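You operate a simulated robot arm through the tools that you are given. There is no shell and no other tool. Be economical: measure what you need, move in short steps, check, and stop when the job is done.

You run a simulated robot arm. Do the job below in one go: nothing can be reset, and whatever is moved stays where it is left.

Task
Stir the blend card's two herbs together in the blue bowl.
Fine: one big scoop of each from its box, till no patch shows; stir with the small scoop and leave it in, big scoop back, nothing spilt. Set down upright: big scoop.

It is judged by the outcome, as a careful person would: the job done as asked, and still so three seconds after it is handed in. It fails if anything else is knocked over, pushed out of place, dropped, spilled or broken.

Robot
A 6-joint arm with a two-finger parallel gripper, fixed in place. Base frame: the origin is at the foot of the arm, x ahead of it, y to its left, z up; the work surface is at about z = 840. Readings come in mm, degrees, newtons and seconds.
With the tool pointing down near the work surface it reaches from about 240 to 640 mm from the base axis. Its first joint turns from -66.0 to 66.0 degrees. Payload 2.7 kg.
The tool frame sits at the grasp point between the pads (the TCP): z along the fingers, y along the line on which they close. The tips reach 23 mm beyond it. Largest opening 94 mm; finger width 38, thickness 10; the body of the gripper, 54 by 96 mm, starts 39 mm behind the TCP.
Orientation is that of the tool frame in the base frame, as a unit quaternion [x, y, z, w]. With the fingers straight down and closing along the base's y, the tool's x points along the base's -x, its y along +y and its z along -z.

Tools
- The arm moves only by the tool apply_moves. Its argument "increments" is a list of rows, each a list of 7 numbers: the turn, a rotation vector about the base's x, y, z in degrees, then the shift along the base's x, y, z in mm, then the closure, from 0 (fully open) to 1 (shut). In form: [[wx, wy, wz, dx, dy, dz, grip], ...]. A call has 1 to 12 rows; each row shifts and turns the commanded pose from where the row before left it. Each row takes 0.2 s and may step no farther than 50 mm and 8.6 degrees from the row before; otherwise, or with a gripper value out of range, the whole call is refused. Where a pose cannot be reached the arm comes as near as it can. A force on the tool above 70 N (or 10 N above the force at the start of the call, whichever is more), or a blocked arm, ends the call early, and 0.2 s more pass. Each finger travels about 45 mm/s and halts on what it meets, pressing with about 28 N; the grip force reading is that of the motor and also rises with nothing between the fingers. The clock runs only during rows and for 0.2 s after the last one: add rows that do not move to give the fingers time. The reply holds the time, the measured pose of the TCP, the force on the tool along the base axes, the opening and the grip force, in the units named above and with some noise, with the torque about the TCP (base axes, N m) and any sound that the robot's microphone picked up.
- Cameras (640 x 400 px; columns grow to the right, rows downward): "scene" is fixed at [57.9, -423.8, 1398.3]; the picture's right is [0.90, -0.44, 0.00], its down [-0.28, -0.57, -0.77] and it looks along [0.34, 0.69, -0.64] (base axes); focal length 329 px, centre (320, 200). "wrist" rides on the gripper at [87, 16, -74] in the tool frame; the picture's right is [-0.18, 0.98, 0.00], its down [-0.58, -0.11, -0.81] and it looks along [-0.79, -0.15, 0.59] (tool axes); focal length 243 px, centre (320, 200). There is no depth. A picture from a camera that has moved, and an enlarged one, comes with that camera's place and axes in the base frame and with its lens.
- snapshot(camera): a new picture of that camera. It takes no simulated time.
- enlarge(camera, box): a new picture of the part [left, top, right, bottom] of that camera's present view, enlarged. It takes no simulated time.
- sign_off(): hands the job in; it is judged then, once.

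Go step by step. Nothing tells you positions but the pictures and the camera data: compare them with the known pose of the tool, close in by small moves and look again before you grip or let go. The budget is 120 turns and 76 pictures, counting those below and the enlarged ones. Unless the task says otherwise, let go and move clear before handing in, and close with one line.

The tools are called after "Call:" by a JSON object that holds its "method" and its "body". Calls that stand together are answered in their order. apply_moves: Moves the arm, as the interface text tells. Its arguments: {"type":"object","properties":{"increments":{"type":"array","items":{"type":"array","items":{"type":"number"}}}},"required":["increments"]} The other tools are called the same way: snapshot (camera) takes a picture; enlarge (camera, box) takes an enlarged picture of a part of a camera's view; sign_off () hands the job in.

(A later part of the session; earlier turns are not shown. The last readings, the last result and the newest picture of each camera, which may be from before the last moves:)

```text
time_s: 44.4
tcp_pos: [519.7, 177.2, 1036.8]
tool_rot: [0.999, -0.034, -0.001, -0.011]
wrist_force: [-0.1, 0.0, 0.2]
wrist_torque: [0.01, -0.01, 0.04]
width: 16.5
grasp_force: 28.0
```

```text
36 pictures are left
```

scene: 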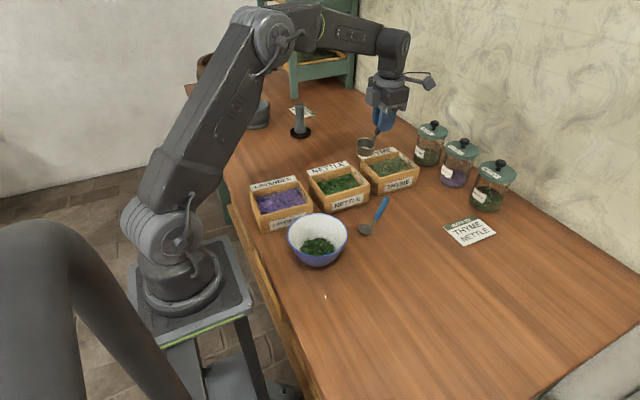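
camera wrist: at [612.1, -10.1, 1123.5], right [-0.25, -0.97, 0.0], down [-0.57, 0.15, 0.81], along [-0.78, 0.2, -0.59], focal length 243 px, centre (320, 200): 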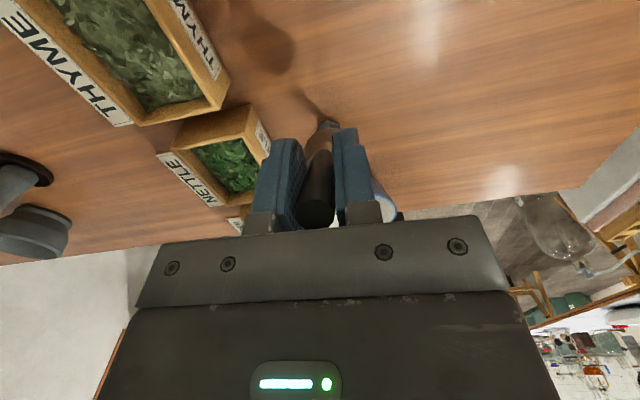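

The bowl holds the nettle and the scoop is empty above the thyme box. Same scooping move now for thyme: pitch 60° first.

Call:
{"method": "apply_moves", "body": {"increments": [[-1.2, 0, 0, 3, -1, 0, 1], [-0.52, -7.48, 0, 3, -0.5, 0, 1], [-0.52, -7.48, 0, 3, -0.5, 0, 1], [-0.52, -7.48, 0, 3, -0.5, 0, 1], [-0.52, -7.48, 0, 3, -0.5, 0, 1], [-0.52, -7.48, 0, 3, -0.5, 0, 1], [-0.52, -7.48, 0, 3, 0, 0, 1], [-0.52, -7.48, 0, 4, 0, -15, 1], [-0.52, -7.48, 0, 0, 0, -25, 1], [0, 0, 0, 0, 0, -22, 1], [0, 0, 0, 0, 0, 0, 1]]}}

Call:
{"method": "enlarge", "body": {"camera": "scene", "box": [340, 120, 440, 210]}}

```text
time_s: 46.8
tcp_pos: [544.4, 173.3, 978.0]
tool_rot: [0.866, -0.031, 0.499, 0.016]
wrist_force: [0.0, -0.3, -0.3]
wrist_torque: [0.03, 0.04, 0.02]
width: 16.6
grasp_force: 28.3
```

```text
4.44 times, centred on (390, 165) of scene
camera zoom: at [57.9, -423.8, 1398.3], right [0.9, -0.44, 0.0], down [-0.28, -0.57, -0.77], along [0.34, 0.69, -0.64], focal length 1462 px, centre (9, 356)
```

zoom: 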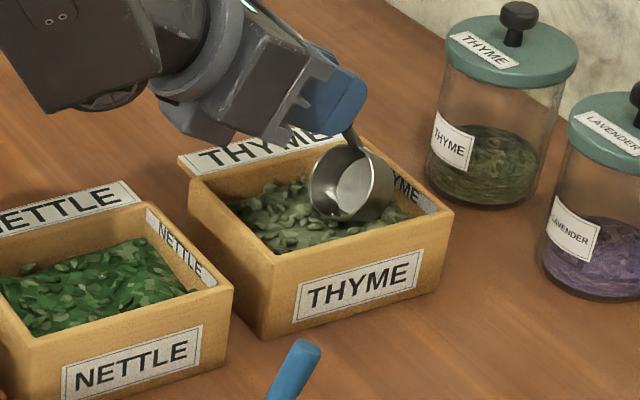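

Well placed in the box. Lowering and dragging as with the nettle.

Call:
{"method": "apply_moves", "body": {"increments": [[0, 0, 0, 0, 0, -9, 1], [0, 0, 0, 0, 0, -8, 1], [0, 0, 0, 0, 0, -5, 1], [0, 0, 0, -5, 0, -2, 1], [0, 0, 0, -7, 0, -1, 1], [0, 0, 0, -7, 0, 0, 1], [0, 0, 0, -7, 0, 0, 1], [0, 0, 0, 0, 0, 0, 1]]}}

Call:
{"method": "enlarge", "body": {"camera": "scene", "box": [340, 120, 440, 210]}}

```text
time_s: 48.6
tcp_pos: [518.6, 173.6, 950.6]
tool_rot: [0.866, -0.03, 0.499, 0.016]
wrist_force: [0.0, 0.5, -0.4]
wrist_torque: [0.04, 0.02, 0.03]
width: 16.6
grasp_force: 28.4
```

```text
4.44 times, centred on (390, 165) of scene
camera zoom: at [57.9, -423.8, 1398.3], right [0.9, -0.44, 0.0], down [-0.28, -0.57, -0.77], along [0.34, 0.69, -0.64], focal length 1462 px, centre (9, 356)
```

zoom: 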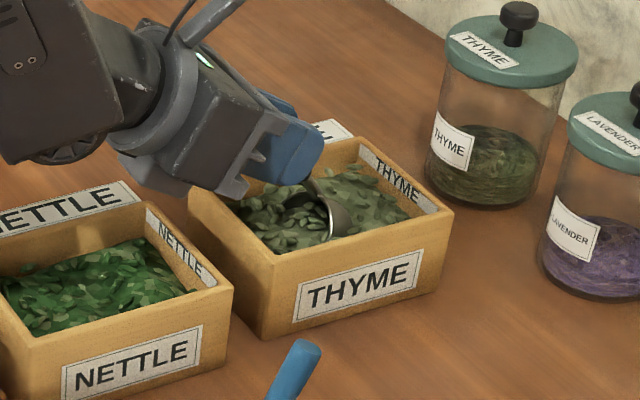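

Same picture as before and no force. Rolling back to level and lifting.

Call:
{"method": "apply_moves", "body": {"increments": [[0.52, 7.48, 0, 10.2, 0, 2.7, 1], [0.52, 7.48, 0, 10.3, 0, 1.3, 1], [0.52, 7.48, 0, 10.5, 0, 0, 1], [0.52, 7.48, 0, 10.4, 0, 0, 1], [0.52, 7.48, 0, 10.1, 0, 0, 1], [0.52, 7.48, 0, 8, 0, 1, 1], [0.52, 7.48, 0, 7, 0, 1, 1], [0.52, 7.48, 0, 6, 0, 1, 1], [0, 0, 0, 0, 0, 10, 1], [0, 0, 0, 0, 0, 15, 1], [0, 0, 0, 0, 0, 15, 1], [0, 0, 0, 0, 0, 0, 1]]}}

Call:
{"method": "enlarge", "body": {"camera": "scene", "box": [340, 120, 440, 210]}}

```text
time_s: 51.2
tcp_pos: [592.2, 174.1, 999.3]
tool_rot: [0.999, -0.036, -0.001, 0.0]
wrist_force: [-0.1, 0.0, -0.1]
wrist_torque: [-0.02, 0.0, -0.03]
width: 16.5
grasp_force: 28.4
```

```text
4.44 times, centred on (390, 165) of scene
camera zoom: at [57.9, -423.8, 1398.3], right [0.9, -0.44, 0.0], down [-0.28, -0.57, -0.77], along [0.34, 0.69, -0.64], focal length 1462 px, centre (9, 356)
```

zoom: 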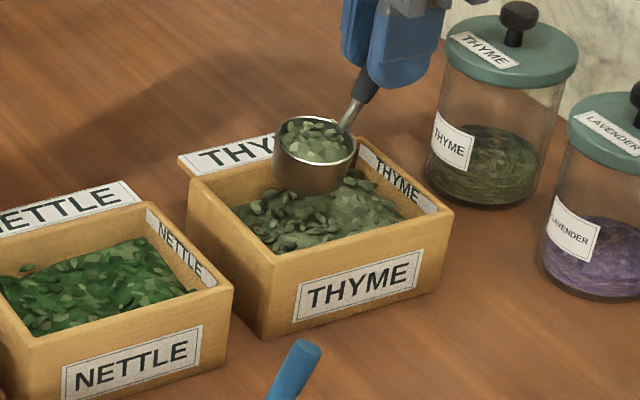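

Full level scoop of thyme. Carrying it up and over to the bowl with the same yaw change.

Call:
{"method": "apply_moves", "body": {"increments": [[0, 0, 0, 0, 0, 22, 1], [0, 0, 0, -8, -5, 22, 1], [0, 0, -7.8, -18, -12, 5, 1], [0, 0, -7.8, -25, -16, 0, 1], [0, 0, -7.8, -28, -18, 0, 1], [0, 0, -7.8, -28, -18, 0, 1], [0, 0, -7.8, -28, -18, 0, 1], [0, 0, -7.8, -28, -18, 0, 1], [0, 0, -7.8, -25, -16, 0, 1], [0, 0, -7.8, -20, -13, 0, 1], [0, 0, 0, -12, -8, 0, 1], [0, 0, 0, 0, 0, 0, 1]]}}

Call:
{"method": "apply_moves", "body": {"increments": [[0, 0, -7.8, -15, -10, 0, 1], [0, 0, -7.8, -25, -15, 0, 1], [0, 0, -7.8, -26, -17, 0, 1], [0, 0, 0, -20, -13, 0, 1], [0, 0, 0, -15, -9, 0, 1], [0, 0, 0, 0, 0, 0, 1]]}}

Call:
{"method": "enlarge", "body": {"camera": "scene", "box": [240, 120, 400, 270]}}

```text
time_s: 53.8
tcp_pos: [372.4, 32.3, 1047.2]
tool_rot: [0.836, -0.548, 0.0, 0.0]
wrist_force: [-0.5, 0.1, 0.1]
wrist_torque: [-0.01, 0.0, 0.02]
width: 16.6
grasp_force: 28.1
```

```text
time_s: 55.2
tcp_pos: [270.6, -31.9, 1047.4]
tool_rot: [0.708, -0.706, 0.0, -0.001]
wrist_force: [1.2, -0.7, 0.1]
wrist_torque: [-0.02, 0.01, -0.01]
width: 16.7
grasp_force: 27.5
```

```text
2.67 times, centred on (320, 195) of scene
camera zoom: at [57.9, -423.8, 1398.3], right [0.9, -0.44, 0.0], down [-0.28, -0.57, -0.77], along [0.34, 0.69, -0.64], focal length 877 px, centre (320, 213)
```

zoom: 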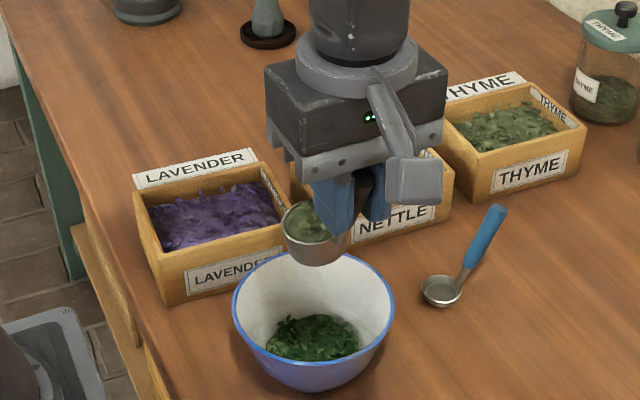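

Level and full, over the bowl. Repeating the proven pour.

Call:
{"method": "apply_moves", "body": {"increments": [[0, 0, 0, 0, 0, -20, 1], [0, 0, 0, 0, 0, -20, 1], [0, 0, 0, 0, 0, -3, 1], [-8, 0, 0, 0, 6.8, 6.9, 1], [-8, 0, 0, 0, 7.7, 6, 1], [-8, 0, 0, 0, 8.4, 4.8, 1], [-8, 0, 0, 0, 9, 3.5, 1], [-8, 0, 0, 0, 9.4, 2.3, 1], [-8, 0, 0, 0, 9.7, 1, 1], [0, 0, 0, 0, 0, 0, 1]]}}

Call:
{"method": "apply_moves", "body": {"increments": [[-8, 0, 0, 0, 7.7, -0.4, 1], [-8, 0, 0, 0, 7.5, -1.7, 1], [-8, 0, 0, 0, 7.2, -3.1, 1], [-8, 0, 0, 0, 6.7, -4.3, 1], [0, 0, 0, 0, 0, 0, 1], [-8, 0, 0, 0, 6, -5.5, 1], [-8, 0, 0, 0, 5.2, -6.5, 1], [-8, 0, 0, 0, 5, -5, 1], [0, 0, 0, 0, 0, 0, 1], [0, 0, 0, 0, 0, 0, 1], [0, 0, 0, 0, 0, 0, 1]]}}

Call:
{"method": "enlarge", "body": {"camera": "scene", "box": [240, 120, 400, 270]}}

```text
time_s: 57.4
tcp_pos: [270.4, 19.7, 1029.0]
tool_rot: [0.647, -0.644, 0.288, 0.289]
wrist_force: [0.1, 0.4, -1.0]
wrist_torque: [0.03, -0.02, 0.01]
width: 16.8
grasp_force: 28.3
```

```text
time_s: 59.8
tcp_pos: [270.4, 63.8, 1002.4]
tool_rot: [0.435, -0.436, 0.556, 0.558]
wrist_force: [0.2, -0.1, 0.2]
wrist_torque: [0.04, -0.01, 0.02]
width: 16.7
grasp_force: 27.9
```

```text
2.67 times, centred on (320, 195) of scene
camera zoom: at [57.9, -423.8, 1398.3], right [0.9, -0.44, 0.0], down [-0.28, -0.57, -0.77], along [0.34, 0.69, -0.64], focal length 877 px, centre (320, 213)
```

zoom: 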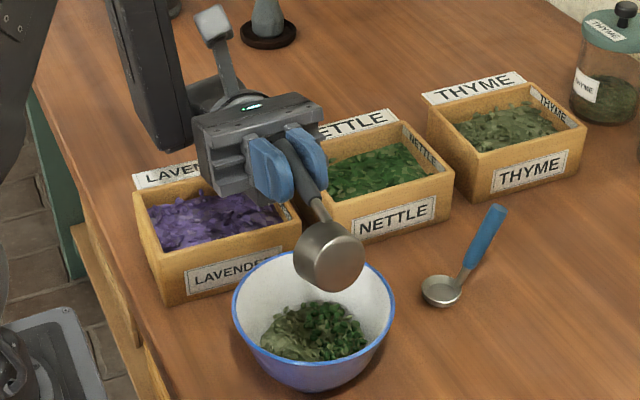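

Both herbs are in the bowl. Reversing the tilt, then carrying the big scoop back toward its place.

Call:
{"method": "apply_moves", "body": {"increments": [[8, 0, 0, 0, -5, 6, 1], [8, 0, 0, 0, -5.2, 7, 1], [8, 0, 0, 0, -6, 6, 1], [8, 0, 0, 0, -6.7, 5, 1], [8, 0, 0, 0, -7.2, 4, 1], [8, 0, 0, 0, -7.5, 3, 1], [8, 0, 0, 0, -7.7, 3, 1], [8, 0, 0, 0, -9.7, 2, 1], [8, 0, 0, 0, -9.4, 1, 1], [8, 0, 0, 0, -9, 0, 1], [8, 0, 0, 0, -8.4, 0, 1], [8, 0, 0, 0, -7.7, 0, 1]]}}

Call:
{"method": "apply_moves", "body": {"increments": [[8, 0, 0, 0, -6, 5, 1], [0, 0, 7.8, 20, 4, 5, 1], [0, 0, 7.8, 25, 4, 0, 1], [0, 0, 7.8, 25, 4, 0, 1], [0, 0, 7.8, 25, 4, 0, 1], [0, 0, 7.8, 25, 4, 0, 1], [0, 0, 7.8, 25, 4, 0, 1], [0, 0, 7.8, 25, 4, 0, 1], [0, 0, 7.8, 25, 4, 0, 1], [0, 0, 7.8, 25, 4, 0, 1], [0, 0, 7.8, 20, 4, 0, 1], [0, 0, 7.8, 20, 4, 0, 1]]}}

```text
time_s: 62.4
tcp_pos: [270.8, -24.9, 1038.2]
tool_rot: [0.706, -0.705, 0.049, 0.049]
wrist_force: [-0.2, -0.2, 0.1]
wrist_torque: [-0.04, 0.0, 0.02]
width: 16.6
grasp_force: 28.0
```

```text
time_s: 65.0
tcp_pos: [530.6, 13.0, 1047.9]
tool_rot: [0.999, -0.034, 0.0, 0.001]
wrist_force: [0.3, 0.1, 0.3]
wrist_torque: [-0.02, -0.02, -0.01]
width: 16.4
grasp_force: 28.0
```

Moving over the scoop's original spot and lowering to just above the table.

Call:
{"method": "apply_moves", "body": {"increments": [[0, 0, 0, 20, -1, -30, 1], [0, 0, 0, 20, -1, -30, 1], [0, 0, 0, 10, -1, -30, 1], [0, 0, 0, 0, 0, -25, 1], [0, 0, 0, 0, 0, -10, 1], [0, 0, 0, 0, 0, 0, 1]]}}

Call:
{"method": "enlarge", "body": {"camera": "scene", "box": [370, 120, 490, 240]}}

```text
time_s: 66.4
tcp_pos: [579.9, 10.6, 924.3]
tool_rot: [0.999, -0.035, 0.0, 0.0]
wrist_force: [0.1, -0.8, 3.1]
wrist_torque: [-0.12, 0.19, 0.01]
width: 16.8
grasp_force: 28.2
```

```text
3.33 times, centred on (430, 180) of scene
camera zoom: at [57.8, -423.8, 1398.3], right [0.9, -0.44, 0.0], down [-0.28, -0.57, -0.77], along [0.34, 0.69, -0.64], focal length 1096 px, centre (-47, 267)
```

zoom: 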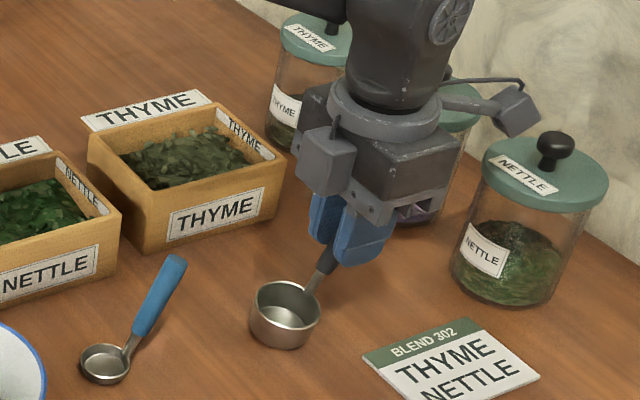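

I feel 3 N of contact about 9 mm earlier than expected, so the scoop may have tilted in the grip. Looking closely.

Call:
{"method": "enlarge", "body": {"camera": "scene", "box": [390, 170, 450, 225]}}

```text
7.27 times, centred on (420, 198) of scene
camera zoom: at [57.8, -423.8, 1398.3], right [0.9, -0.44, 0.0], down [-0.28, -0.57, -0.77], along [0.34, 0.69, -0.64], focal length 2392 px, centre (-407, 218)
```

zoom: 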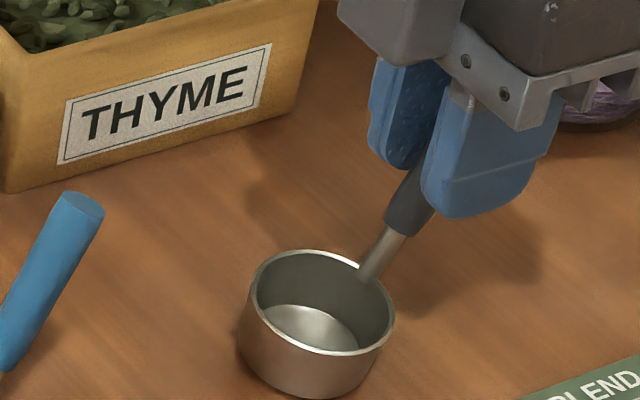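

Call:
{"method": "apply_moves", "body": {"increments": [[0, 0, 0, 0, 0, 15, 1], [0, 0, 0, 0, 0, 0, 1]]}}

Call:
{"method": "enlarge", "body": {"camera": "scene", "box": [390, 155, 460, 220]}}

```text
time_s: 67.0
tcp_pos: [581.0, 9.9, 938.8]
tool_rot: [0.999, -0.035, -0.001, 0.0]
wrist_force: [0.0, 0.3, -0.6]
wrist_torque: [-0.02, -0.01, 0.0]
width: 16.7
grasp_force: 28.9
```

```text
6.15 times, centred on (425, 188) of scene
camera zoom: at [57.9, -423.8, 1398.3], right [0.9, -0.44, 0.0], down [-0.28, -0.57, -0.77], along [0.34, 0.69, -0.64], focal length 2024 px, centre (-326, 277)
```

zoom: 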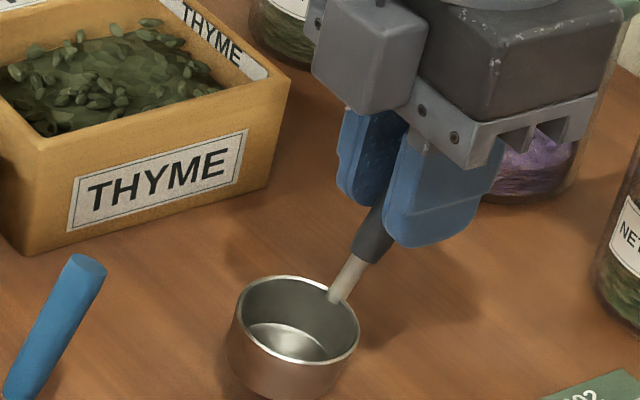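

Call:
{"method": "snapshot", "body": {"camera": "wrist"}}

Call:
{"method": "enlarge", "body": {"camera": "wrist", "box": [270, 80, 390, 230]}}

```text
27 pictures are left
camera wrist: at [665.0, -11.1, 1012.9], right [-0.25, -0.97, 0.0], down [-0.57, 0.15, 0.81], along [-0.78, 0.2, -0.59], focal length 243 px, centre (320, 200)
```

wrist: 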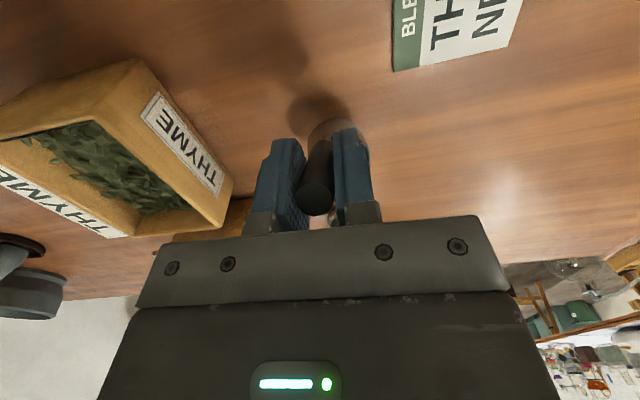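

```text
2.67 times, centred on (330, 155) of wrist
camera zoom: at [665.0, -11.1, 1012.9], right [-0.25, -0.97, 0.0], down [-0.57, 0.15, 0.81], along [-0.78, 0.2, -0.59], focal length 647 px, centre (293, 320)
```

zoom: 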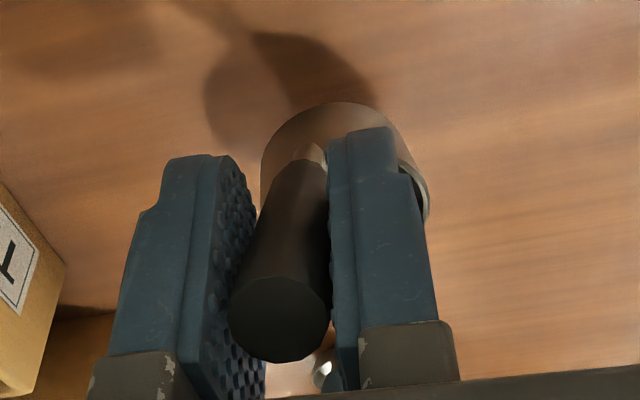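

The scoop has just slid about 7 mm down the handle axis rather than tilted. I'll compensate +3 mm in x, touch down gently at about z 923, and see if it sits flat.

Call:
{"method": "apply_moves", "body": {"increments": [[0, 0, 0, 3, -1, -8, 1], [0, 0, 0, 0, 0, -5, 1], [0, 0, 0, 0, 0, -2.5, 1], [0, 0, 0, 0, 0, 0, 1], [0, 0, 0, 0, 0, 0, 1]]}}

```text
time_s: 68.2
tcp_pos: [584.4, 8.8, 923.9]
tool_rot: [0.999, -0.035, 0.001, 0.001]
wrist_force: [0.3, 0.5, 8.1]
wrist_torque: [-0.1, 0.37, -0.04]
width: 16.4
grasp_force: 28.2
```

Contact confirmed under the cup. Easing up 1 mm and releasing.

Call:
{"method": "apply_moves", "body": {"increments": [[0, 0, 0, 0, 0, 1, 1], [0, 0, 0, 0, 0, 0, 0.8], [0, 0, 0, 0, 0, 0, 0.7], [0, 0, 0, 0, 0, 0, 0.4], [0, 0, 0, 0, 0, 0, 0], [0, 0, 0, 0, 0, 0, 0], [0, 0, 0, 0, 0, 0, 0]]}}

Call:
{"method": "enlarge", "body": {"camera": "scene", "box": [390, 155, 460, 220]}}

```text
time_s: 69.8
tcp_pos: [583.9, 9.4, 924.4]
tool_rot: [0.999, -0.036, 0.0, 0.0]
wrist_force: [-0.6, 0.8, -1.2]
wrist_torque: [-0.04, 0.0, -0.01]
width: 93.8
grasp_force: 0.0
```

```text
6.15 times, centred on (425, 188) of scene
camera zoom: at [57.9, -423.8, 1398.3], right [0.9, -0.44, 0.0], down [-0.28, -0.57, -0.77], along [0.34, 0.69, -0.64], focal length 2024 px, centre (-326, 277)
```

zoom: 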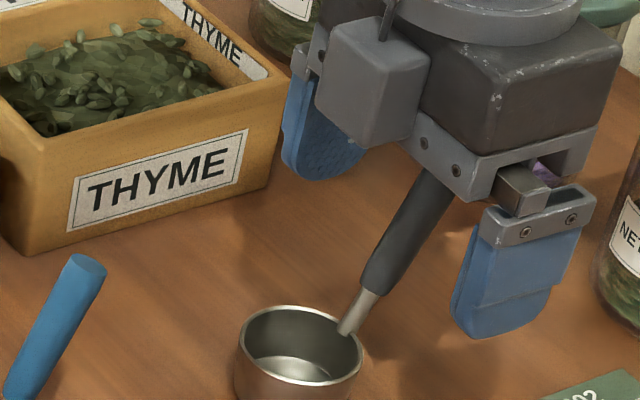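

The big scoop stands upright back in its place. I'll lift clear and turn the tool back to the normal yaw while moving above the small scoop.

Call:
{"method": "apply_moves", "body": {"increments": [[0, 0, 0, 0, 0, 30, 0], [0, 0, 0, 0, 0, 45, 0], [0, 0, 0, 0, 0, 45, 0], [0, 0, -8, -10, 0, 10, 0], [0, 0, -8, -10, 0, 0, 0], [0, 0, -8, -10, 2, 0, 0], [0, 0, -8, -10, 2, 0, 0], [0, 0, -8, -10, 2, 0, 0], [0, 0, -8, -10, 2, 0, 0], [0, 0, -8, -10, 2, 0, 0], [0, 0, -8, -10, 2, 0, 0], [0, 0, -8, -10, 2, 0, 0]]}}

Call:
{"method": "apply_moves", "body": {"increments": [[0, 0, -8, -10, 2, 0, 0], [0, 0, -8, -10, 2, 0, 0], [0, 0, -8, -10, 2, 0, 0], [0, 0, -8, -10, 2, 0, 0], [0, 0, -8, -10, 2, 0, 0], [0, 0, -8, -10, 2, 0, 0], [0, 0, -8, -10, 2, 0, 0], [0, 0, -8, -10, 2, 0, 0], [0, 0, -8, -10, 2, 0, 0], [0, 0, -8, 0, 2, 0, 0], [0, 0, -8, 0, 2, 0, 0], [0, 0, -8, 0, 0, 0, 0]]}}

Call:
{"method": "snapshot", "body": {"camera": "wrist"}}

Call:
{"method": "snapshot", "body": {"camera": "scene"}}

```text
time_s: 72.4
tcp_pos: [493.9, 22.2, 1054.6]
tool_rot: [0.788, -0.616, 0.0, -0.001]
wrist_force: [0.3, 0.1, -0.1]
wrist_torque: [-0.02, -0.02, 0.0]
width: 93.9
grasp_force: 0.0
```

```text
time_s: 75.0
tcp_pos: [403.9, 43.4, 1054.7]
tool_rot: [-0.068, 0.998, 0.001, 0.0]
wrist_force: [-0.7, -0.1, -0.8]
wrist_torque: [0.0, -0.01, -0.01]
width: 94.1
grasp_force: 0.1
```

```text
24 pictures are left
camera wrist: at [315.3, 49.5, 1129.3], right [0.05, 1.0, 0.0], down [0.59, -0.03, 0.81], along [0.81, -0.04, -0.59], focal length 243 px, centre (320, 200)
```

wrist: 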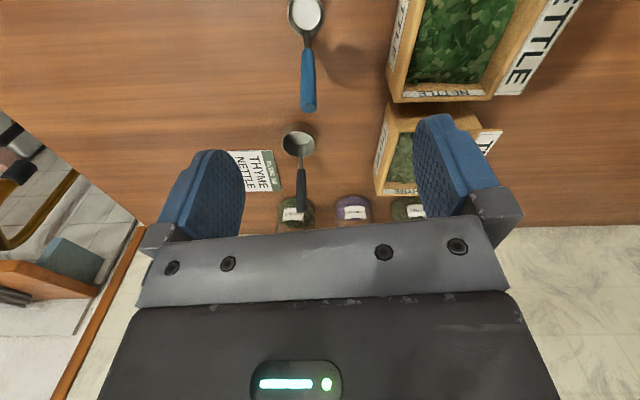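

```text
23 pictures are left
```

scene: 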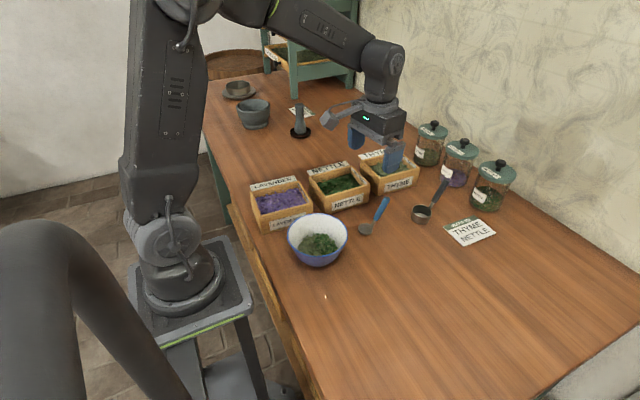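

Herbs in the bowl show two patches; the small scoop's handle runs +x from about (400, 34) to a tip at (452, 32, 920). I'll pitch the tool 28° so the fingers align with this handle, stopping short for a look.

Call:
{"method": "apply_moves", "body": {"increments": [[0, 0, -8, 16, -3, -10, 0], [0, 7, 0, 16, -3, -15, 0], [0, 7, 0, 17, -3, -20, 0], [0, 7, 0, 17, -1, -25, 0], [0, 7, 0, 0, 0, -28, 0], [0, 0, 0, 0, 0, 0, 0]]}}

Call:
{"method": "snapshot", "body": {"camera": "wrist"}}

Call:
{"method": "enlarge", "body": {"camera": "scene", "box": [330, 140, 450, 260]}}

```text
time_s: 76.4
tcp_pos: [469.5, 33.9, 956.0]
tool_rot: [0.0, 0.97, 0.0, -0.243]
wrist_force: [-0.2, 0.3, 0.4]
wrist_torque: [0.0, 0.02, 0.0]
width: 94.1
grasp_force: 0.0
```

```text
22 pictures are left
camera wrist: at [427.4, 51.2, 1062.4], right [0.16, 0.98, -0.09], down [0.89, -0.11, 0.44], along [0.42, -0.15, -0.89], focal length 243 px, centre (320, 200)
```

wrist: 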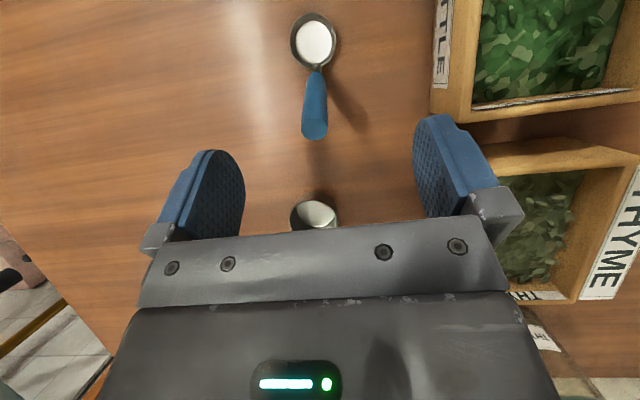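

```text
3.33 times, centred on (390, 200) of scene
camera zoom: at [57.9, -423.8, 1398.3], right [0.9, -0.44, 0.0], down [-0.28, -0.57, -0.77], along [0.34, 0.69, -0.64], focal length 1096 px, centre (87, 200)
```

zoom: 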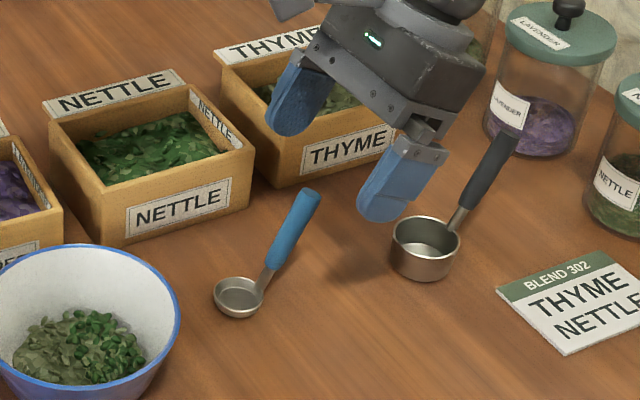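

Estimates agree: tip (453, 32, 920), cup (398, 34). Sliding down along the handle axis to grasp near its upper part.

Call:
{"method": "apply_moves", "body": {"increments": [[0, 0, 0, -9, -0.5, -18, 0], [0, 0, 0, -9, -0.5, -18, 0], [0, 0, 0, -8, -0.5, -15, 0], [0, 0, 0, 0, 0, 0, 0]]}}

Call:
{"method": "snapshot", "body": {"camera": "wrist"}}

Call:
{"method": "enlarge", "body": {"camera": "scene", "box": [330, 140, 450, 260]}}

```text
time_s: 77.4
tcp_pos: [444.4, 33.2, 906.1]
tool_rot: [0.001, 0.971, 0.0, -0.241]
wrist_force: [-0.1, 0.5, -0.1]
wrist_torque: [0.05, 0.02, 0.02]
width: 93.9
grasp_force: 0.0
```

```text
20 pictures are left
camera wrist: at [402.3, 50.2, 1012.3], right [0.16, 0.98, -0.09], down [0.89, -0.11, 0.44], along [0.42, -0.15, -0.89], focal length 243 px, centre (320, 200)
```

wrist: 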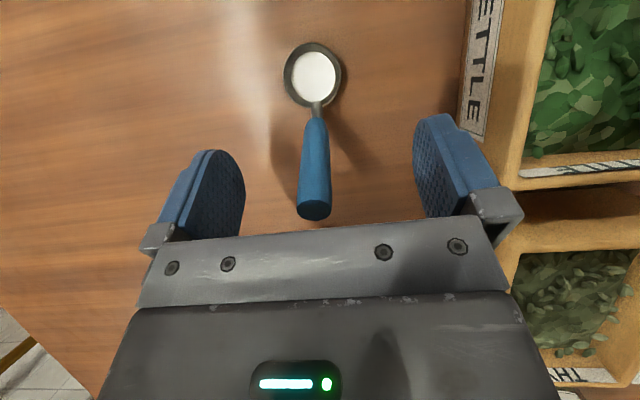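

```text
3.33 times, centred on (390, 200) of scene
camera zoom: at [57.9, -423.8, 1398.3], right [0.9, -0.44, 0.0], down [-0.28, -0.57, -0.77], along [0.34, 0.69, -0.64], focal length 1096 px, centre (87, 200)
```

zoom: 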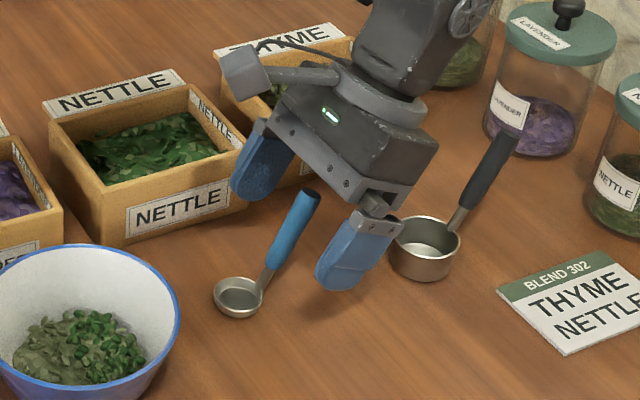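

Handle sits between the pads. Closing and lifting.

Call:
{"method": "apply_moves", "body": {"increments": [[0, 0, 0, 0, -2, 0, 0], [0, 0, 0, 0, 0, 0, 0.6], [0, 0, 0, 0, 0, 0, 1], [0, 0, 0, 0, 0, 0, 1], [0, 0, 0, 0, 0, 0, 1], [0, 0, 0, 0, 0, 0, 1], [0, 0, 0, 0, 0, 0, 1], [0, 0, 0, 0, 0, 20, 1], [0, 0, 0, 0, 0, 40, 1], [0, 0, 0, 0, 0, 40, 1], [0, 0, 0, 0, 0, 0, 1]]}}

Call:
{"method": "enlarge", "body": {"camera": "scene", "box": [320, 100, 460, 240]}}

```text
time_s: 79.8
tcp_pos: [442.2, 31.7, 1006.2]
tool_rot: [0.0, 0.97, -0.001, -0.242]
wrist_force: [0.0, 0.1, -1.0]
wrist_torque: [-0.01, -0.03, 0.0]
width: 16.7
grasp_force: 28.0
```

```text
2.86 times, centred on (390, 170) of scene
camera zoom: at [57.9, -423.8, 1398.3], right [0.9, -0.44, 0.0], down [-0.28, -0.57, -0.77], along [0.34, 0.69, -0.64], focal length 940 px, centre (120, 286)
```

zoom: 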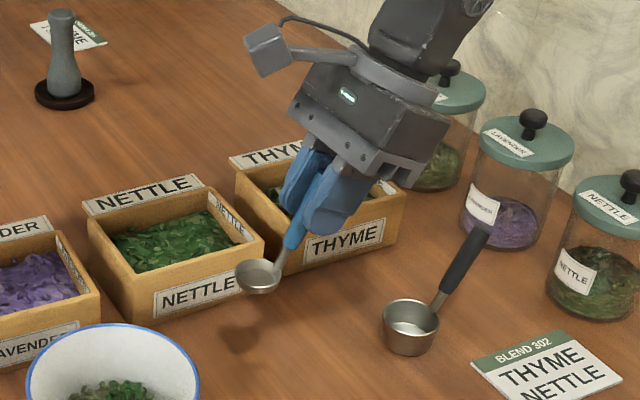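

The small scoop is held. Moving over the bowl while turning the tool vertical (handle vertical).

Call:
{"method": "apply_moves", "body": {"increments": [[0, 0, 0, -20, -3, 10, 1], [0, -7, 0, -30, -4, 0, 1], [0, -7, 0, -30, -4, 0, 1], [0, -7, 0, -30, -4, 0, 1], [0, -7, 0, -30, -3, 0, 1], [0, 0, 0, -30, -2, 0, 1], [0, 0, 0, 0, 0, 0, 1]]}}

Call:
{"method": "snapshot", "body": {"camera": "wrist"}}

Call:
{"method": "enlarge", "body": {"camera": "scene", "box": [250, 130, 390, 270]}}

```text
time_s: 81.4
tcp_pos: [274.2, 9.8, 1017.7]
tool_rot: [0.001, 1.0, 0.0, 0.001]
wrist_force: [-0.7, 0.0, -0.8]
wrist_torque: [0.03, 0.01, 0.0]
width: 16.8
grasp_force: 28.0
```

```text
17 pictures are left
camera wrist: at [187.0, 27.6, 1091.5], right [0.19, 0.98, 0.0], down [0.58, -0.11, 0.81], along [0.79, -0.15, -0.59], focal length 243 px, centre (320, 200)
```

wrist: 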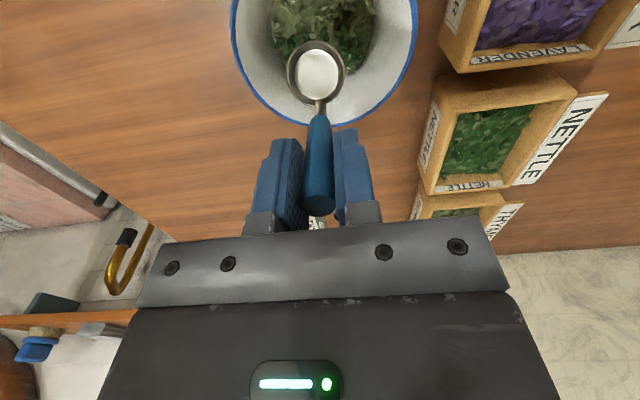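

```text
2.86 times, centred on (320, 200) of scene
camera zoom: at [57.9, -423.8, 1398.3], right [0.9, -0.44, 0.0], down [-0.28, -0.57, -0.77], along [0.34, 0.69, -0.64], focal length 940 px, centre (320, 200)
```

zoom: 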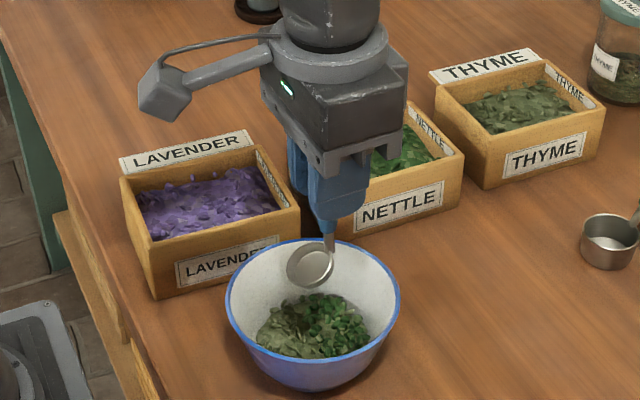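

Bowl centre is about (258, 16); the scoop's cup is over it. Lowering into the herbs at the centre, watching force.

Call:
{"method": "apply_moves", "body": {"increments": [[0, 0, 0, -4, 4, -20, 1], [0, 0, 0, 0, 0, -25, 1], [0, 0, 0, 0, 0, -15, 1], [0, 0, 0, 0, 0, -10, 1], [0, 0, 0, 0, 0, -5, 1], [0, 0, 0, 0, 0, 0, 1]]}}

Call:
{"method": "enlarge", "body": {"camera": "scene", "box": [260, 180, 380, 280]}}

```text
time_s: 82.8
tcp_pos: [271.1, 16.3, 940.7]
tool_rot: [0.001, 1.0, 0.0, 0.0]
wrist_force: [-0.4, 0.6, -0.2]
wrist_torque: [0.01, -0.01, -0.02]
width: 16.5
grasp_force: 27.9
```

```text
4.00 times, centred on (320, 230) of scene
camera zoom: at [57.9, -423.8, 1398.3], right [0.9, -0.44, 0.0], down [-0.28, -0.57, -0.77], along [0.34, 0.69, -0.64], focal length 1316 px, centre (320, 80)
```

zoom: 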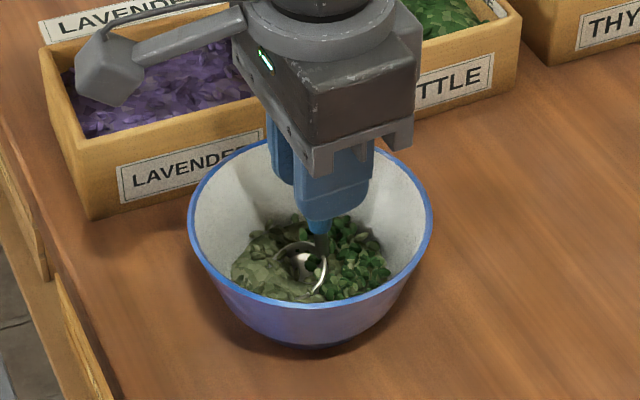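

The cup is in the pile with no contact. Starting gentle circles: radius ~14 mm.

Call:
{"method": "apply_moves", "body": {"increments": [[0, 0, 0, 12, 0, 0, 1], [0, 0, 0, -1.6, 6, 0, 1], [0, 0, 0, -4.4, 4.4, 0, 1], [0, 0, 0, -6, 1.6, 0, 1], [0, 0, 0, -6, -1.6, 0, 1], [0, 0, 0, -4.4, -4.4, 0, 1], [0, 0, 0, -1.6, -6, 0, 1], [0, 0, 0, 1.6, -6, 0, 1], [0, 0, 0, 4.4, -4.4, 0, 1], [0, 0, 0, 6, -1.6, 0, 1], [0, 0, 0, 6, 1.6, 0, 1], [0, 0, 0, 4.4, 4.4, 0, 1]]}}

Call:
{"method": "apply_moves", "body": {"increments": [[0, 0, 0, 3.6, 6, 0, 1], [0, 0, 0, -1.9, 7, 0, 1], [0, 0, 0, -5.1, 5.1, 0, 1], [0, 0, 0, -7, 1.9, 0, 1], [0, 0, 0, -7, -1.9, 0, 1], [0, 0, 0, -5.1, -5.1, 0, 1], [0, 0, 0, -1.9, -7, 0, 1], [0, 0, 0, 1.9, -7, 0, 1], [0, 0, 0, 5.1, -5.1, 0, 1], [0, 0, 0, 7, -1.9, 0, 1], [0, 0, 0, 7, 1.9, 0, 1], [0, 0, 0, 5.1, 5.1, 0, 1]]}}

Call:
{"method": "enlarge", "body": {"camera": "scene", "box": [260, 180, 380, 280]}}

```text
time_s: 85.4
tcp_pos: [280.5, 9.2, 940.3]
tool_rot: [0.001, 1.0, 0.0, 0.0]
wrist_force: [0.2, -0.1, -0.4]
wrist_torque: [0.02, 0.0, 0.02]
width: 16.5
grasp_force: 28.0
```

```text
time_s: 88.0
tcp_pos: [282.0, 7.2, 939.6]
tool_rot: [0.001, 1.0, 0.0, -0.001]
wrist_force: [-0.1, 1.1, 0.1]
wrist_torque: [0.03, 0.05, 0.02]
width: 16.3
grasp_force: 27.5
```

```text
4.00 times, centred on (320, 230) of scene
camera zoom: at [57.9, -423.8, 1398.3], right [0.9, -0.44, 0.0], down [-0.28, -0.57, -0.77], along [0.34, 0.69, -0.64], focal length 1316 px, centre (320, 80)
```

zoom: 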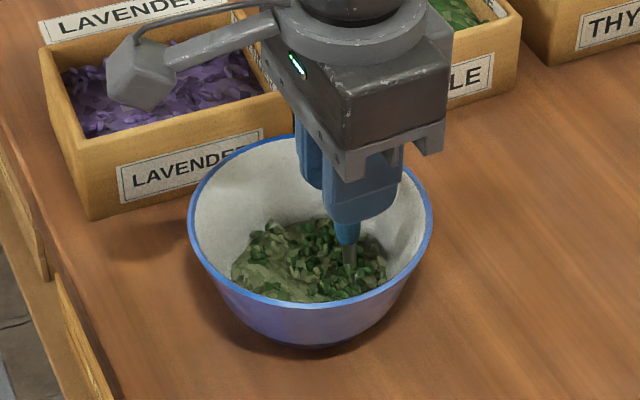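

It is mixing, though a thyme patch remains on the −x side. Widening to 20 mm circles.

Call:
{"method": "apply_moves", "body": {"increments": [[0, 0, 0, 5.2, -1, 2, 1], [0, 0, 0, 2.7, 10, 0, 1], [0, 0, 0, -2.7, 10, 0, 1], [0, 0, 0, -7.3, 7.3, 0, 1], [0, 0, 0, -10, 2.7, 0, 1], [0, 0, 0, -10, -2.7, 0, 1], [0, 0, 0, -7.3, -7.3, 0, 1], [0, 0, 0, -2.7, -10, 0, 1], [0, 0, 0, 2.7, -10, 0, 1], [0, 0, 0, 7.3, -7.3, 0, 1], [0, 0, 0, 10, -2.7, 0, 1], [0, 0, 0, 10, 2.7, 0, 1]]}}

Call:
{"method": "apply_moves", "body": {"increments": [[0, 0, 0, 7.3, 7.3, 0, 1], [0, 0, 0, 2.7, 10, 0, 1], [0, 0, 0, -2.7, 10, 0, 1], [0, 0, 0, -7.3, 7.3, 0, 1], [0, 0, 0, -10, 2.7, 0, 1], [0, 0, 0, -10, -2.7, 0, 1], [0, 0, 0, -7.3, -7.3, 0, 1], [0, 0, 0, -2.7, -10, 0, 1], [0, 0, 0, 2.7, -10, 0, 1], [0, 0, 0, 7.3, -7.3, 0, 1], [0, 0, 0, 10, -2.7, 0, 1], [0, 0, 0, 10, 2.7, 0, 1]]}}

Call:
{"method": "enlarge", "body": {"camera": "scene", "box": [260, 180, 380, 280]}}

```text
time_s: 90.6
tcp_pos: [277.3, 1.1, 943.3]
tool_rot: [0.001, 1.0, -0.001, 0.0]
wrist_force: [-0.2, -0.9, -0.1]
wrist_torque: [-0.03, -0.02, -0.05]
width: 16.2
grasp_force: 28.2
```

```text
time_s: 93.2
tcp_pos: [280.4, -1.3, 942.9]
tool_rot: [0.0, 1.0, 0.0, 0.0]
wrist_force: [0.0, 0.4, -0.1]
wrist_torque: [0.01, -0.02, -0.02]
width: 16.3
grasp_force: 28.3
```

```text
4.00 times, centred on (320, 230) of scene
camera zoom: at [57.9, -423.8, 1398.3], right [0.9, -0.44, 0.0], down [-0.28, -0.57, -0.77], along [0.34, 0.69, -0.64], focal length 1316 px, centre (320, 80)
```

zoom: 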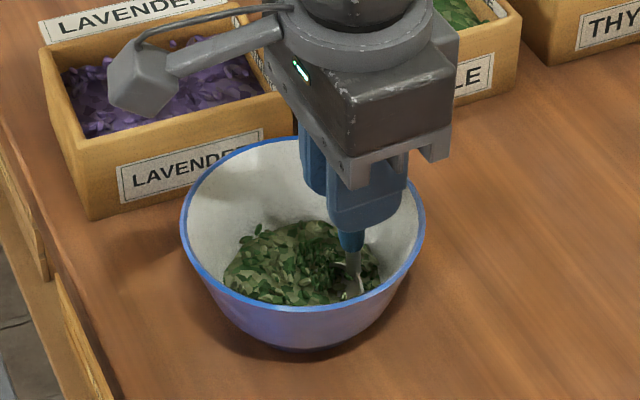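

The bowl got nudged about 4 mm by the wide circle, so I'll return to smaller radius (about 13 mm) around its centre for the rest of the stirring.

Call:
{"method": "apply_moves", "body": {"increments": [[0, 0, 0, -1, 8, 0, 1], [0, 0, 0, 1.7, 6.5, 0, 1], [0, 0, 0, -1.7, 6.5, 0, 1], [0, 0, 0, -4.8, 4.8, 0, 1], [0, 0, 0, -6.5, 1.7, 0, 1], [0, 0, 0, -6.5, -1.7, 0, 1], [0, 0, 0, -4.8, -4.8, 0, 1], [0, 0, 0, -1.7, -6.5, 0, 1], [0, 0, 0, 1.7, -6.5, 0, 1], [0, 0, 0, 4.8, -4.8, 0, 1], [0, 0, 0, 6.5, -1.7, 0, 1], [0, 0, 0, 6.5, 1.7, 0, 1]]}}

Call:
{"method": "apply_moves", "body": {"increments": [[0, 0, 0, 4.8, 4.8, 0, 1], [0, 0, 0, 1.7, 6.5, 0, 1], [0, 0, 0, -1.7, 6.5, 0, 1], [0, 0, 0, -4.8, 4.8, 0, 1], [0, 0, 0, -6.5, 1.7, 0, 1], [0, 0, 0, -6.5, -1.7, 0, 1], [0, 0, 0, -4.8, -4.8, 0, 1], [0, 0, 0, -1.7, -6.5, 0, 1], [0, 0, 0, 1.7, -6.5, 0, 1], [0, 0, 0, 4.8, -4.8, 0, 1], [0, 0, 0, 6.5, -1.7, 0, 1], [0, 0, 0, 6.5, 1.7, 0, 1]]}}

Call:
{"method": "apply_moves", "body": {"increments": [[0, 0, 0, 0, 6, 0, 1], [0, 0, 0, -8, 4, 0, 1], [0, 0, 0, -8, 8, 0, 1], [0, 0, 0, 8, -2, 0, 1], [0, 0, 0, 8, -4, 0, 1], [0, 0, 0, -8, -2, 0, 1], [0, 0, 0, -8, -4, 0, 1], [0, 0, 0, 0, 6, 0, 1], [0, 0, 0, 8, 2, 0, 1], [0, 0, 0, 0, 0, 0, 1]]}}

Call:
{"method": "enlarge", "body": {"camera": "scene", "box": [260, 180, 380, 280]}}

```text
time_s: 95.8
tcp_pos: [274.3, 3.3, 942.1]
tool_rot: [0.001, 1.0, 0.0, 0.0]
wrist_force: [0.6, -0.6, -0.4]
wrist_torque: [0.0, -0.01, 0.02]
width: 16.2
grasp_force: 27.9
```

```text
time_s: 98.4
tcp_pos: [274.7, 4.8, 944.3]
tool_rot: [0.001, 1.0, 0.0, 0.0]
wrist_force: [0.4, 0.4, 0.9]
wrist_torque: [-0.02, 0.01, 0.0]
width: 16.2
grasp_force: 27.9
```

```text
time_s: 100.6
tcp_pos: [265.7, 16.4, 941.6]
tool_rot: [0.001, 1.0, 0.0, -0.001]
wrist_force: [-0.1, -0.2, -0.2]
wrist_torque: [0.03, 0.01, -0.01]
width: 16.4
grasp_force: 27.8
```

```text
4.00 times, centred on (320, 230) of scene
camera zoom: at [57.9, -423.8, 1398.3], right [0.9, -0.44, 0.0], down [-0.28, -0.57, -0.77], along [0.34, 0.69, -0.64], focal length 1316 px, centre (320, 80)
```

zoom: 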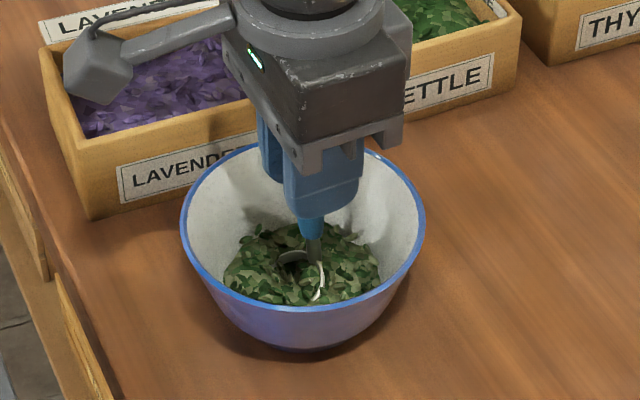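

Call:
{"method": "enlarge", "body": {"camera": "scene", "box": [295, 225, 345, 262]}}

Call:
{"method": "snapshot", "body": {"camera": "wrist"}}

```text
10.81 times, centred on (320, 244) of scene
camera zoom: at [57.9, -423.8, 1398.3], right [0.9, -0.44, 0.0], down [-0.28, -0.57, -0.77], along [0.34, 0.69, -0.64], focal length 3556 px, centre (320, -270)
```

zoom: 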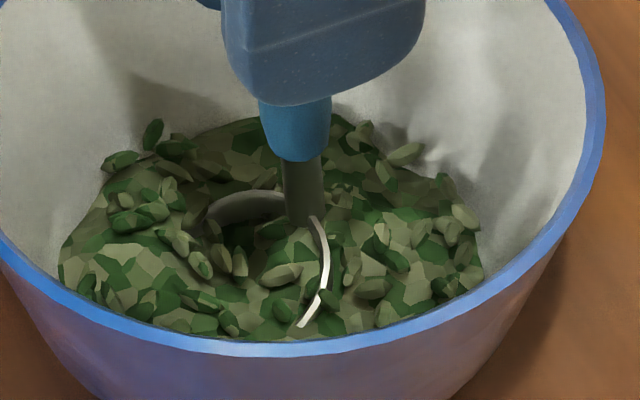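

```text
10 pictures are left
camera wrist: at [178.6, 34.1, 1016.7], right [0.19, 0.98, 0.0], down [0.58, -0.11, 0.81], along [0.79, -0.15, -0.59], focal length 243 px, centre (320, 200)
```

wrist: 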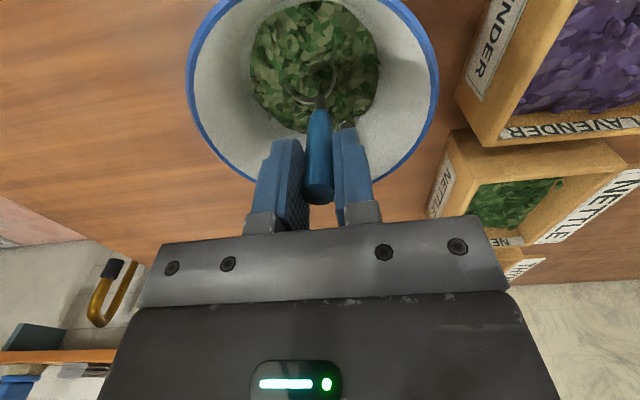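

Evenly mixed, no patch. Now I'll bring the scoop upright in the bowl (tool pitched back along the handle) ready to set it down.

Call:
{"method": "apply_moves", "body": {"increments": [[0, 7, 0, 7, -1, -3, 1], [0, 7, 0, 7, -1, -4, 1], [0, 7, 0, 7, 0, -5, 1], [0, 7, 0, 7, 0, -5, 1], [0, 0, 0, 0, 0, 0, 1]]}}

Call:
{"method": "enlarge", "body": {"camera": "scene", "box": [260, 180, 380, 280]}}

```text
time_s: 101.8
tcp_pos: [293.6, 15.9, 925.9]
tool_rot: [0.002, 0.97, 0.001, -0.243]
wrist_force: [0.4, -0.2, -0.4]
wrist_torque: [-0.01, -0.02, -0.01]
width: 16.5
grasp_force: 28.2
```

```text
4.00 times, centred on (320, 230) of scene
camera zoom: at [57.9, -423.8, 1398.3], right [0.9, -0.44, 0.0], down [-0.28, -0.57, -0.77], along [0.34, 0.69, -0.64], focal length 1316 px, centre (320, 80)
```

zoom: 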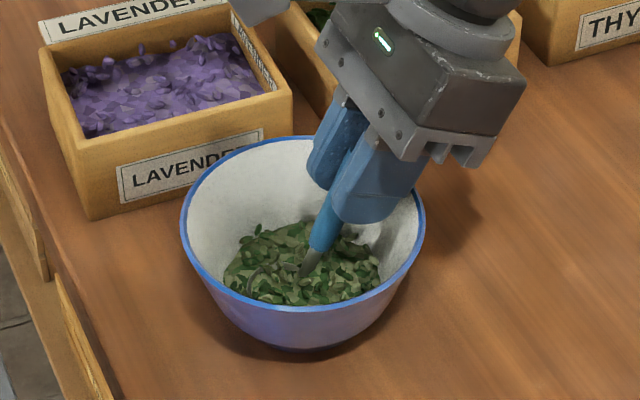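

Clear of the rim. Lowering gently until the scoop touches the bowl floor.

Call:
{"method": "apply_moves", "body": {"increments": [[0, 0, 0, 0, 0, -3, 1], [0, 0, 0, 0, 0, -2, 1], [0, 0, 0, 0, 0, -2, 1], [0, 0, 0, 0, 0, 0, 1]]}}

```text
time_s: 102.8
tcp_pos: [295.0, 16.2, 919.2]
tool_rot: [0.001, 0.971, 0.001, -0.241]
wrist_force: [5.5, 1.4, 16.8]
wrist_torque: [-0.14, 0.39, 0.0]
width: 16.4
grasp_force: 27.8
```

Contact, with a slight sideways push from the −x side of the bowl. I'll rise, shift 5 mm to +x and touch down again.

Call:
{"method": "apply_moves", "body": {"increments": [[0, 0, 0, 0, 0, 3, 1], [0, 0, 0, 5, -1, 0, 1], [0, 0, 0, 0, 0, -2, 1], [0, 0, 0, 0, 0, 0, 1]]}}

```text
time_s: 103.8
tcp_pos: [299.3, 14.0, 919.9]
tool_rot: [0.001, 0.97, 0.0, -0.242]
wrist_force: [1.5, -0.6, -0.1]
wrist_torque: [0.02, -0.03, -0.04]
width: 16.5
grasp_force: 27.7
```

Call:
{"method": "apply_moves", "body": {"increments": [[0, 0, 0, 0, 0, -1.5, 1], [0, 0, 0, 0, 0, -1.5, 1], [0, 0, 0, 0, 0, 0, 1]]}}

Call:
{"method": "enlarge", "body": {"camera": "scene", "box": [260, 180, 380, 280]}}

```text
time_s: 104.6
tcp_pos: [298.2, 13.2, 916.9]
tool_rot: [-0.001, 0.971, 0.0, -0.24]
wrist_force: [6.9, 3.1, 32.3]
wrist_torque: [-0.07, 0.34, -0.06]
width: 16.7
grasp_force: 28.0
```

```text
4.00 times, centred on (320, 230) of scene
camera zoom: at [57.8, -423.7, 1398.3], right [0.9, -0.44, 0.0], down [-0.28, -0.57, -0.77], along [0.34, 0.69, -0.64], focal length 1316 px, centre (320, 80)
```

zoom: 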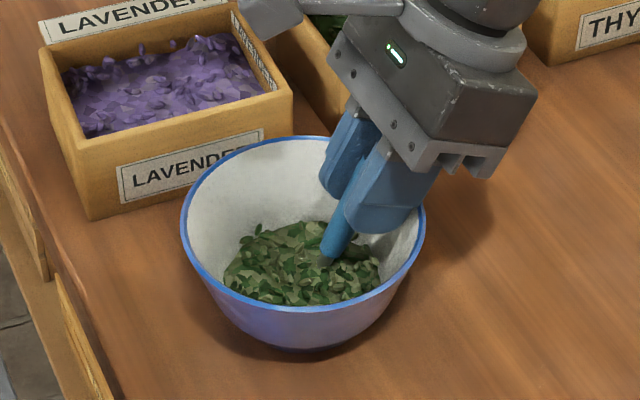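

The scoop is firmly on the floor of the bowl. Easing up 2 mm to unload and opening the fingers only slightly so they don't touch the bowl.

Call:
{"method": "apply_moves", "body": {"increments": [[0, 0, 0, 0, 0, 2, 1], [0, 0, 0, 0, 0, 0, 0.78], [0, 0, 0, 0, 0, 0, 0.7], [0, 0, 0, 0, 0, 0, 0.68], [0, 0, 0, 0, 0, 0, 0.68], [0, 0, 0, 0, 0, 0, 0.68]]}}

Call:
{"method": "enlarge", "body": {"camera": "scene", "box": [260, 180, 380, 280]}}

```text
time_s: 106.0
tcp_pos: [298.1, 13.4, 918.2]
tool_rot: [0.001, 0.97, 0.001, -0.242]
wrist_force: [-0.6, -0.3, 0.2]
wrist_torque: [-0.02, 0.03, 0.0]
width: 30.0
grasp_force: 0.0
```

```text
4.00 times, centred on (320, 230) of scene
camera zoom: at [57.9, -423.8, 1398.3], right [0.9, -0.44, 0.0], down [-0.28, -0.57, -0.77], along [0.34, 0.69, -0.64], focal length 1316 px, centre (320, 80)
```

zoom: 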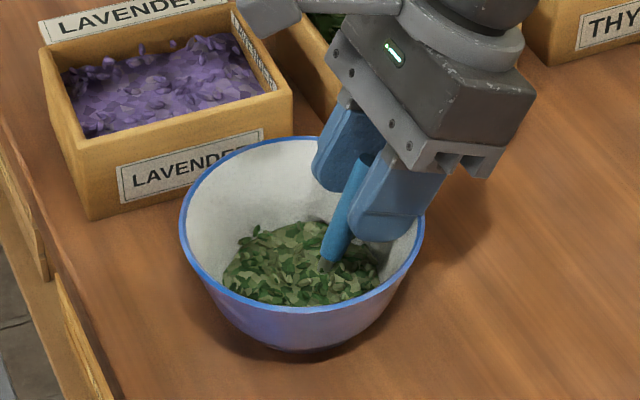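

The scoop stands on its own in the bowl and the fingers are free. Withdrawing along the handle axis, then up.

Call:
{"method": "apply_moves", "body": {"increments": [[0, 0, 0, 4, 0, 7.5, 0.68], [0, 0, 0, 7, 0, 13, 0.68], [0, 0, 0, 9.4, 0, 17.6, 0.68], [0, 0, 0, 12, 0, 22, 0.68], [0, 0, 0, 15, 0, 30, 0.68], [0, 0, 0, 15, 0, 35, 0.5], [0, 0, 0, 20, 0, 30, 0.3], [0, 0, 0, 0, 0, 0, 0.3]]}}

Call:
{"method": "snapshot", "body": {"camera": "scene"}}

Call:
{"method": "enlarge", "body": {"camera": "scene", "box": [260, 180, 380, 280]}}

```text
time_s: 107.8
tcp_pos: [381.0, 13.6, 1075.5]
tool_rot: [0.002, 0.97, 0.0, -0.243]
wrist_force: [-0.3, -0.3, -0.2]
wrist_torque: [0.03, 0.02, -0.01]
width: 65.9
grasp_force: 0.0
```

```text
6 pictures are left
```

scene: 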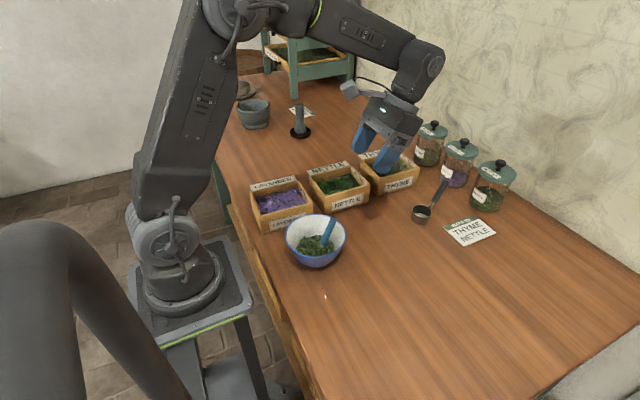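

```text
4.00 times, centred on (320, 230) of scene
camera zoom: at [57.9, -423.8, 1398.3], right [0.9, -0.44, 0.0], down [-0.28, -0.57, -0.77], along [0.34, 0.69, -0.64], focal length 1316 px, centre (320, 80)
```

zoom: 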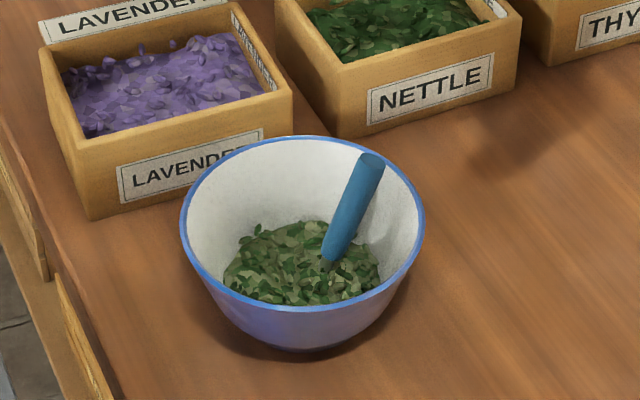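

The small scoop is left in the evenly mixed bowl. One last check of the big scoop and table before handing in.

Call:
{"method": "enlarge", "body": {"camera": "scene", "box": [340, 150, 500, 260]}}

```text
3.64 times, centred on (420, 205) of scene
camera zoom: at [57.9, -423.8, 1398.3], right [0.9, -0.44, 0.0], down [-0.28, -0.57, -0.77], along [0.34, 0.69, -0.64], focal length 1196 px, centre (-44, 182)
```

zoom: 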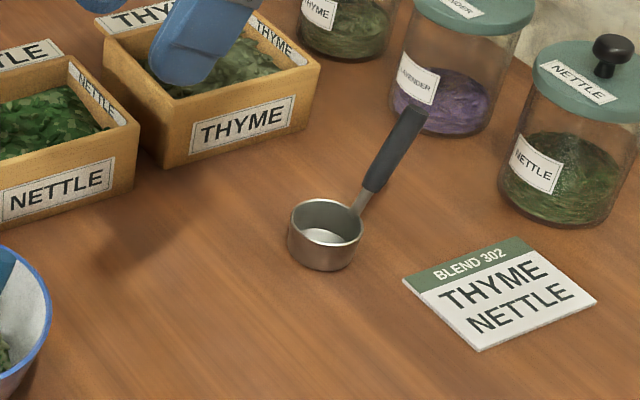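

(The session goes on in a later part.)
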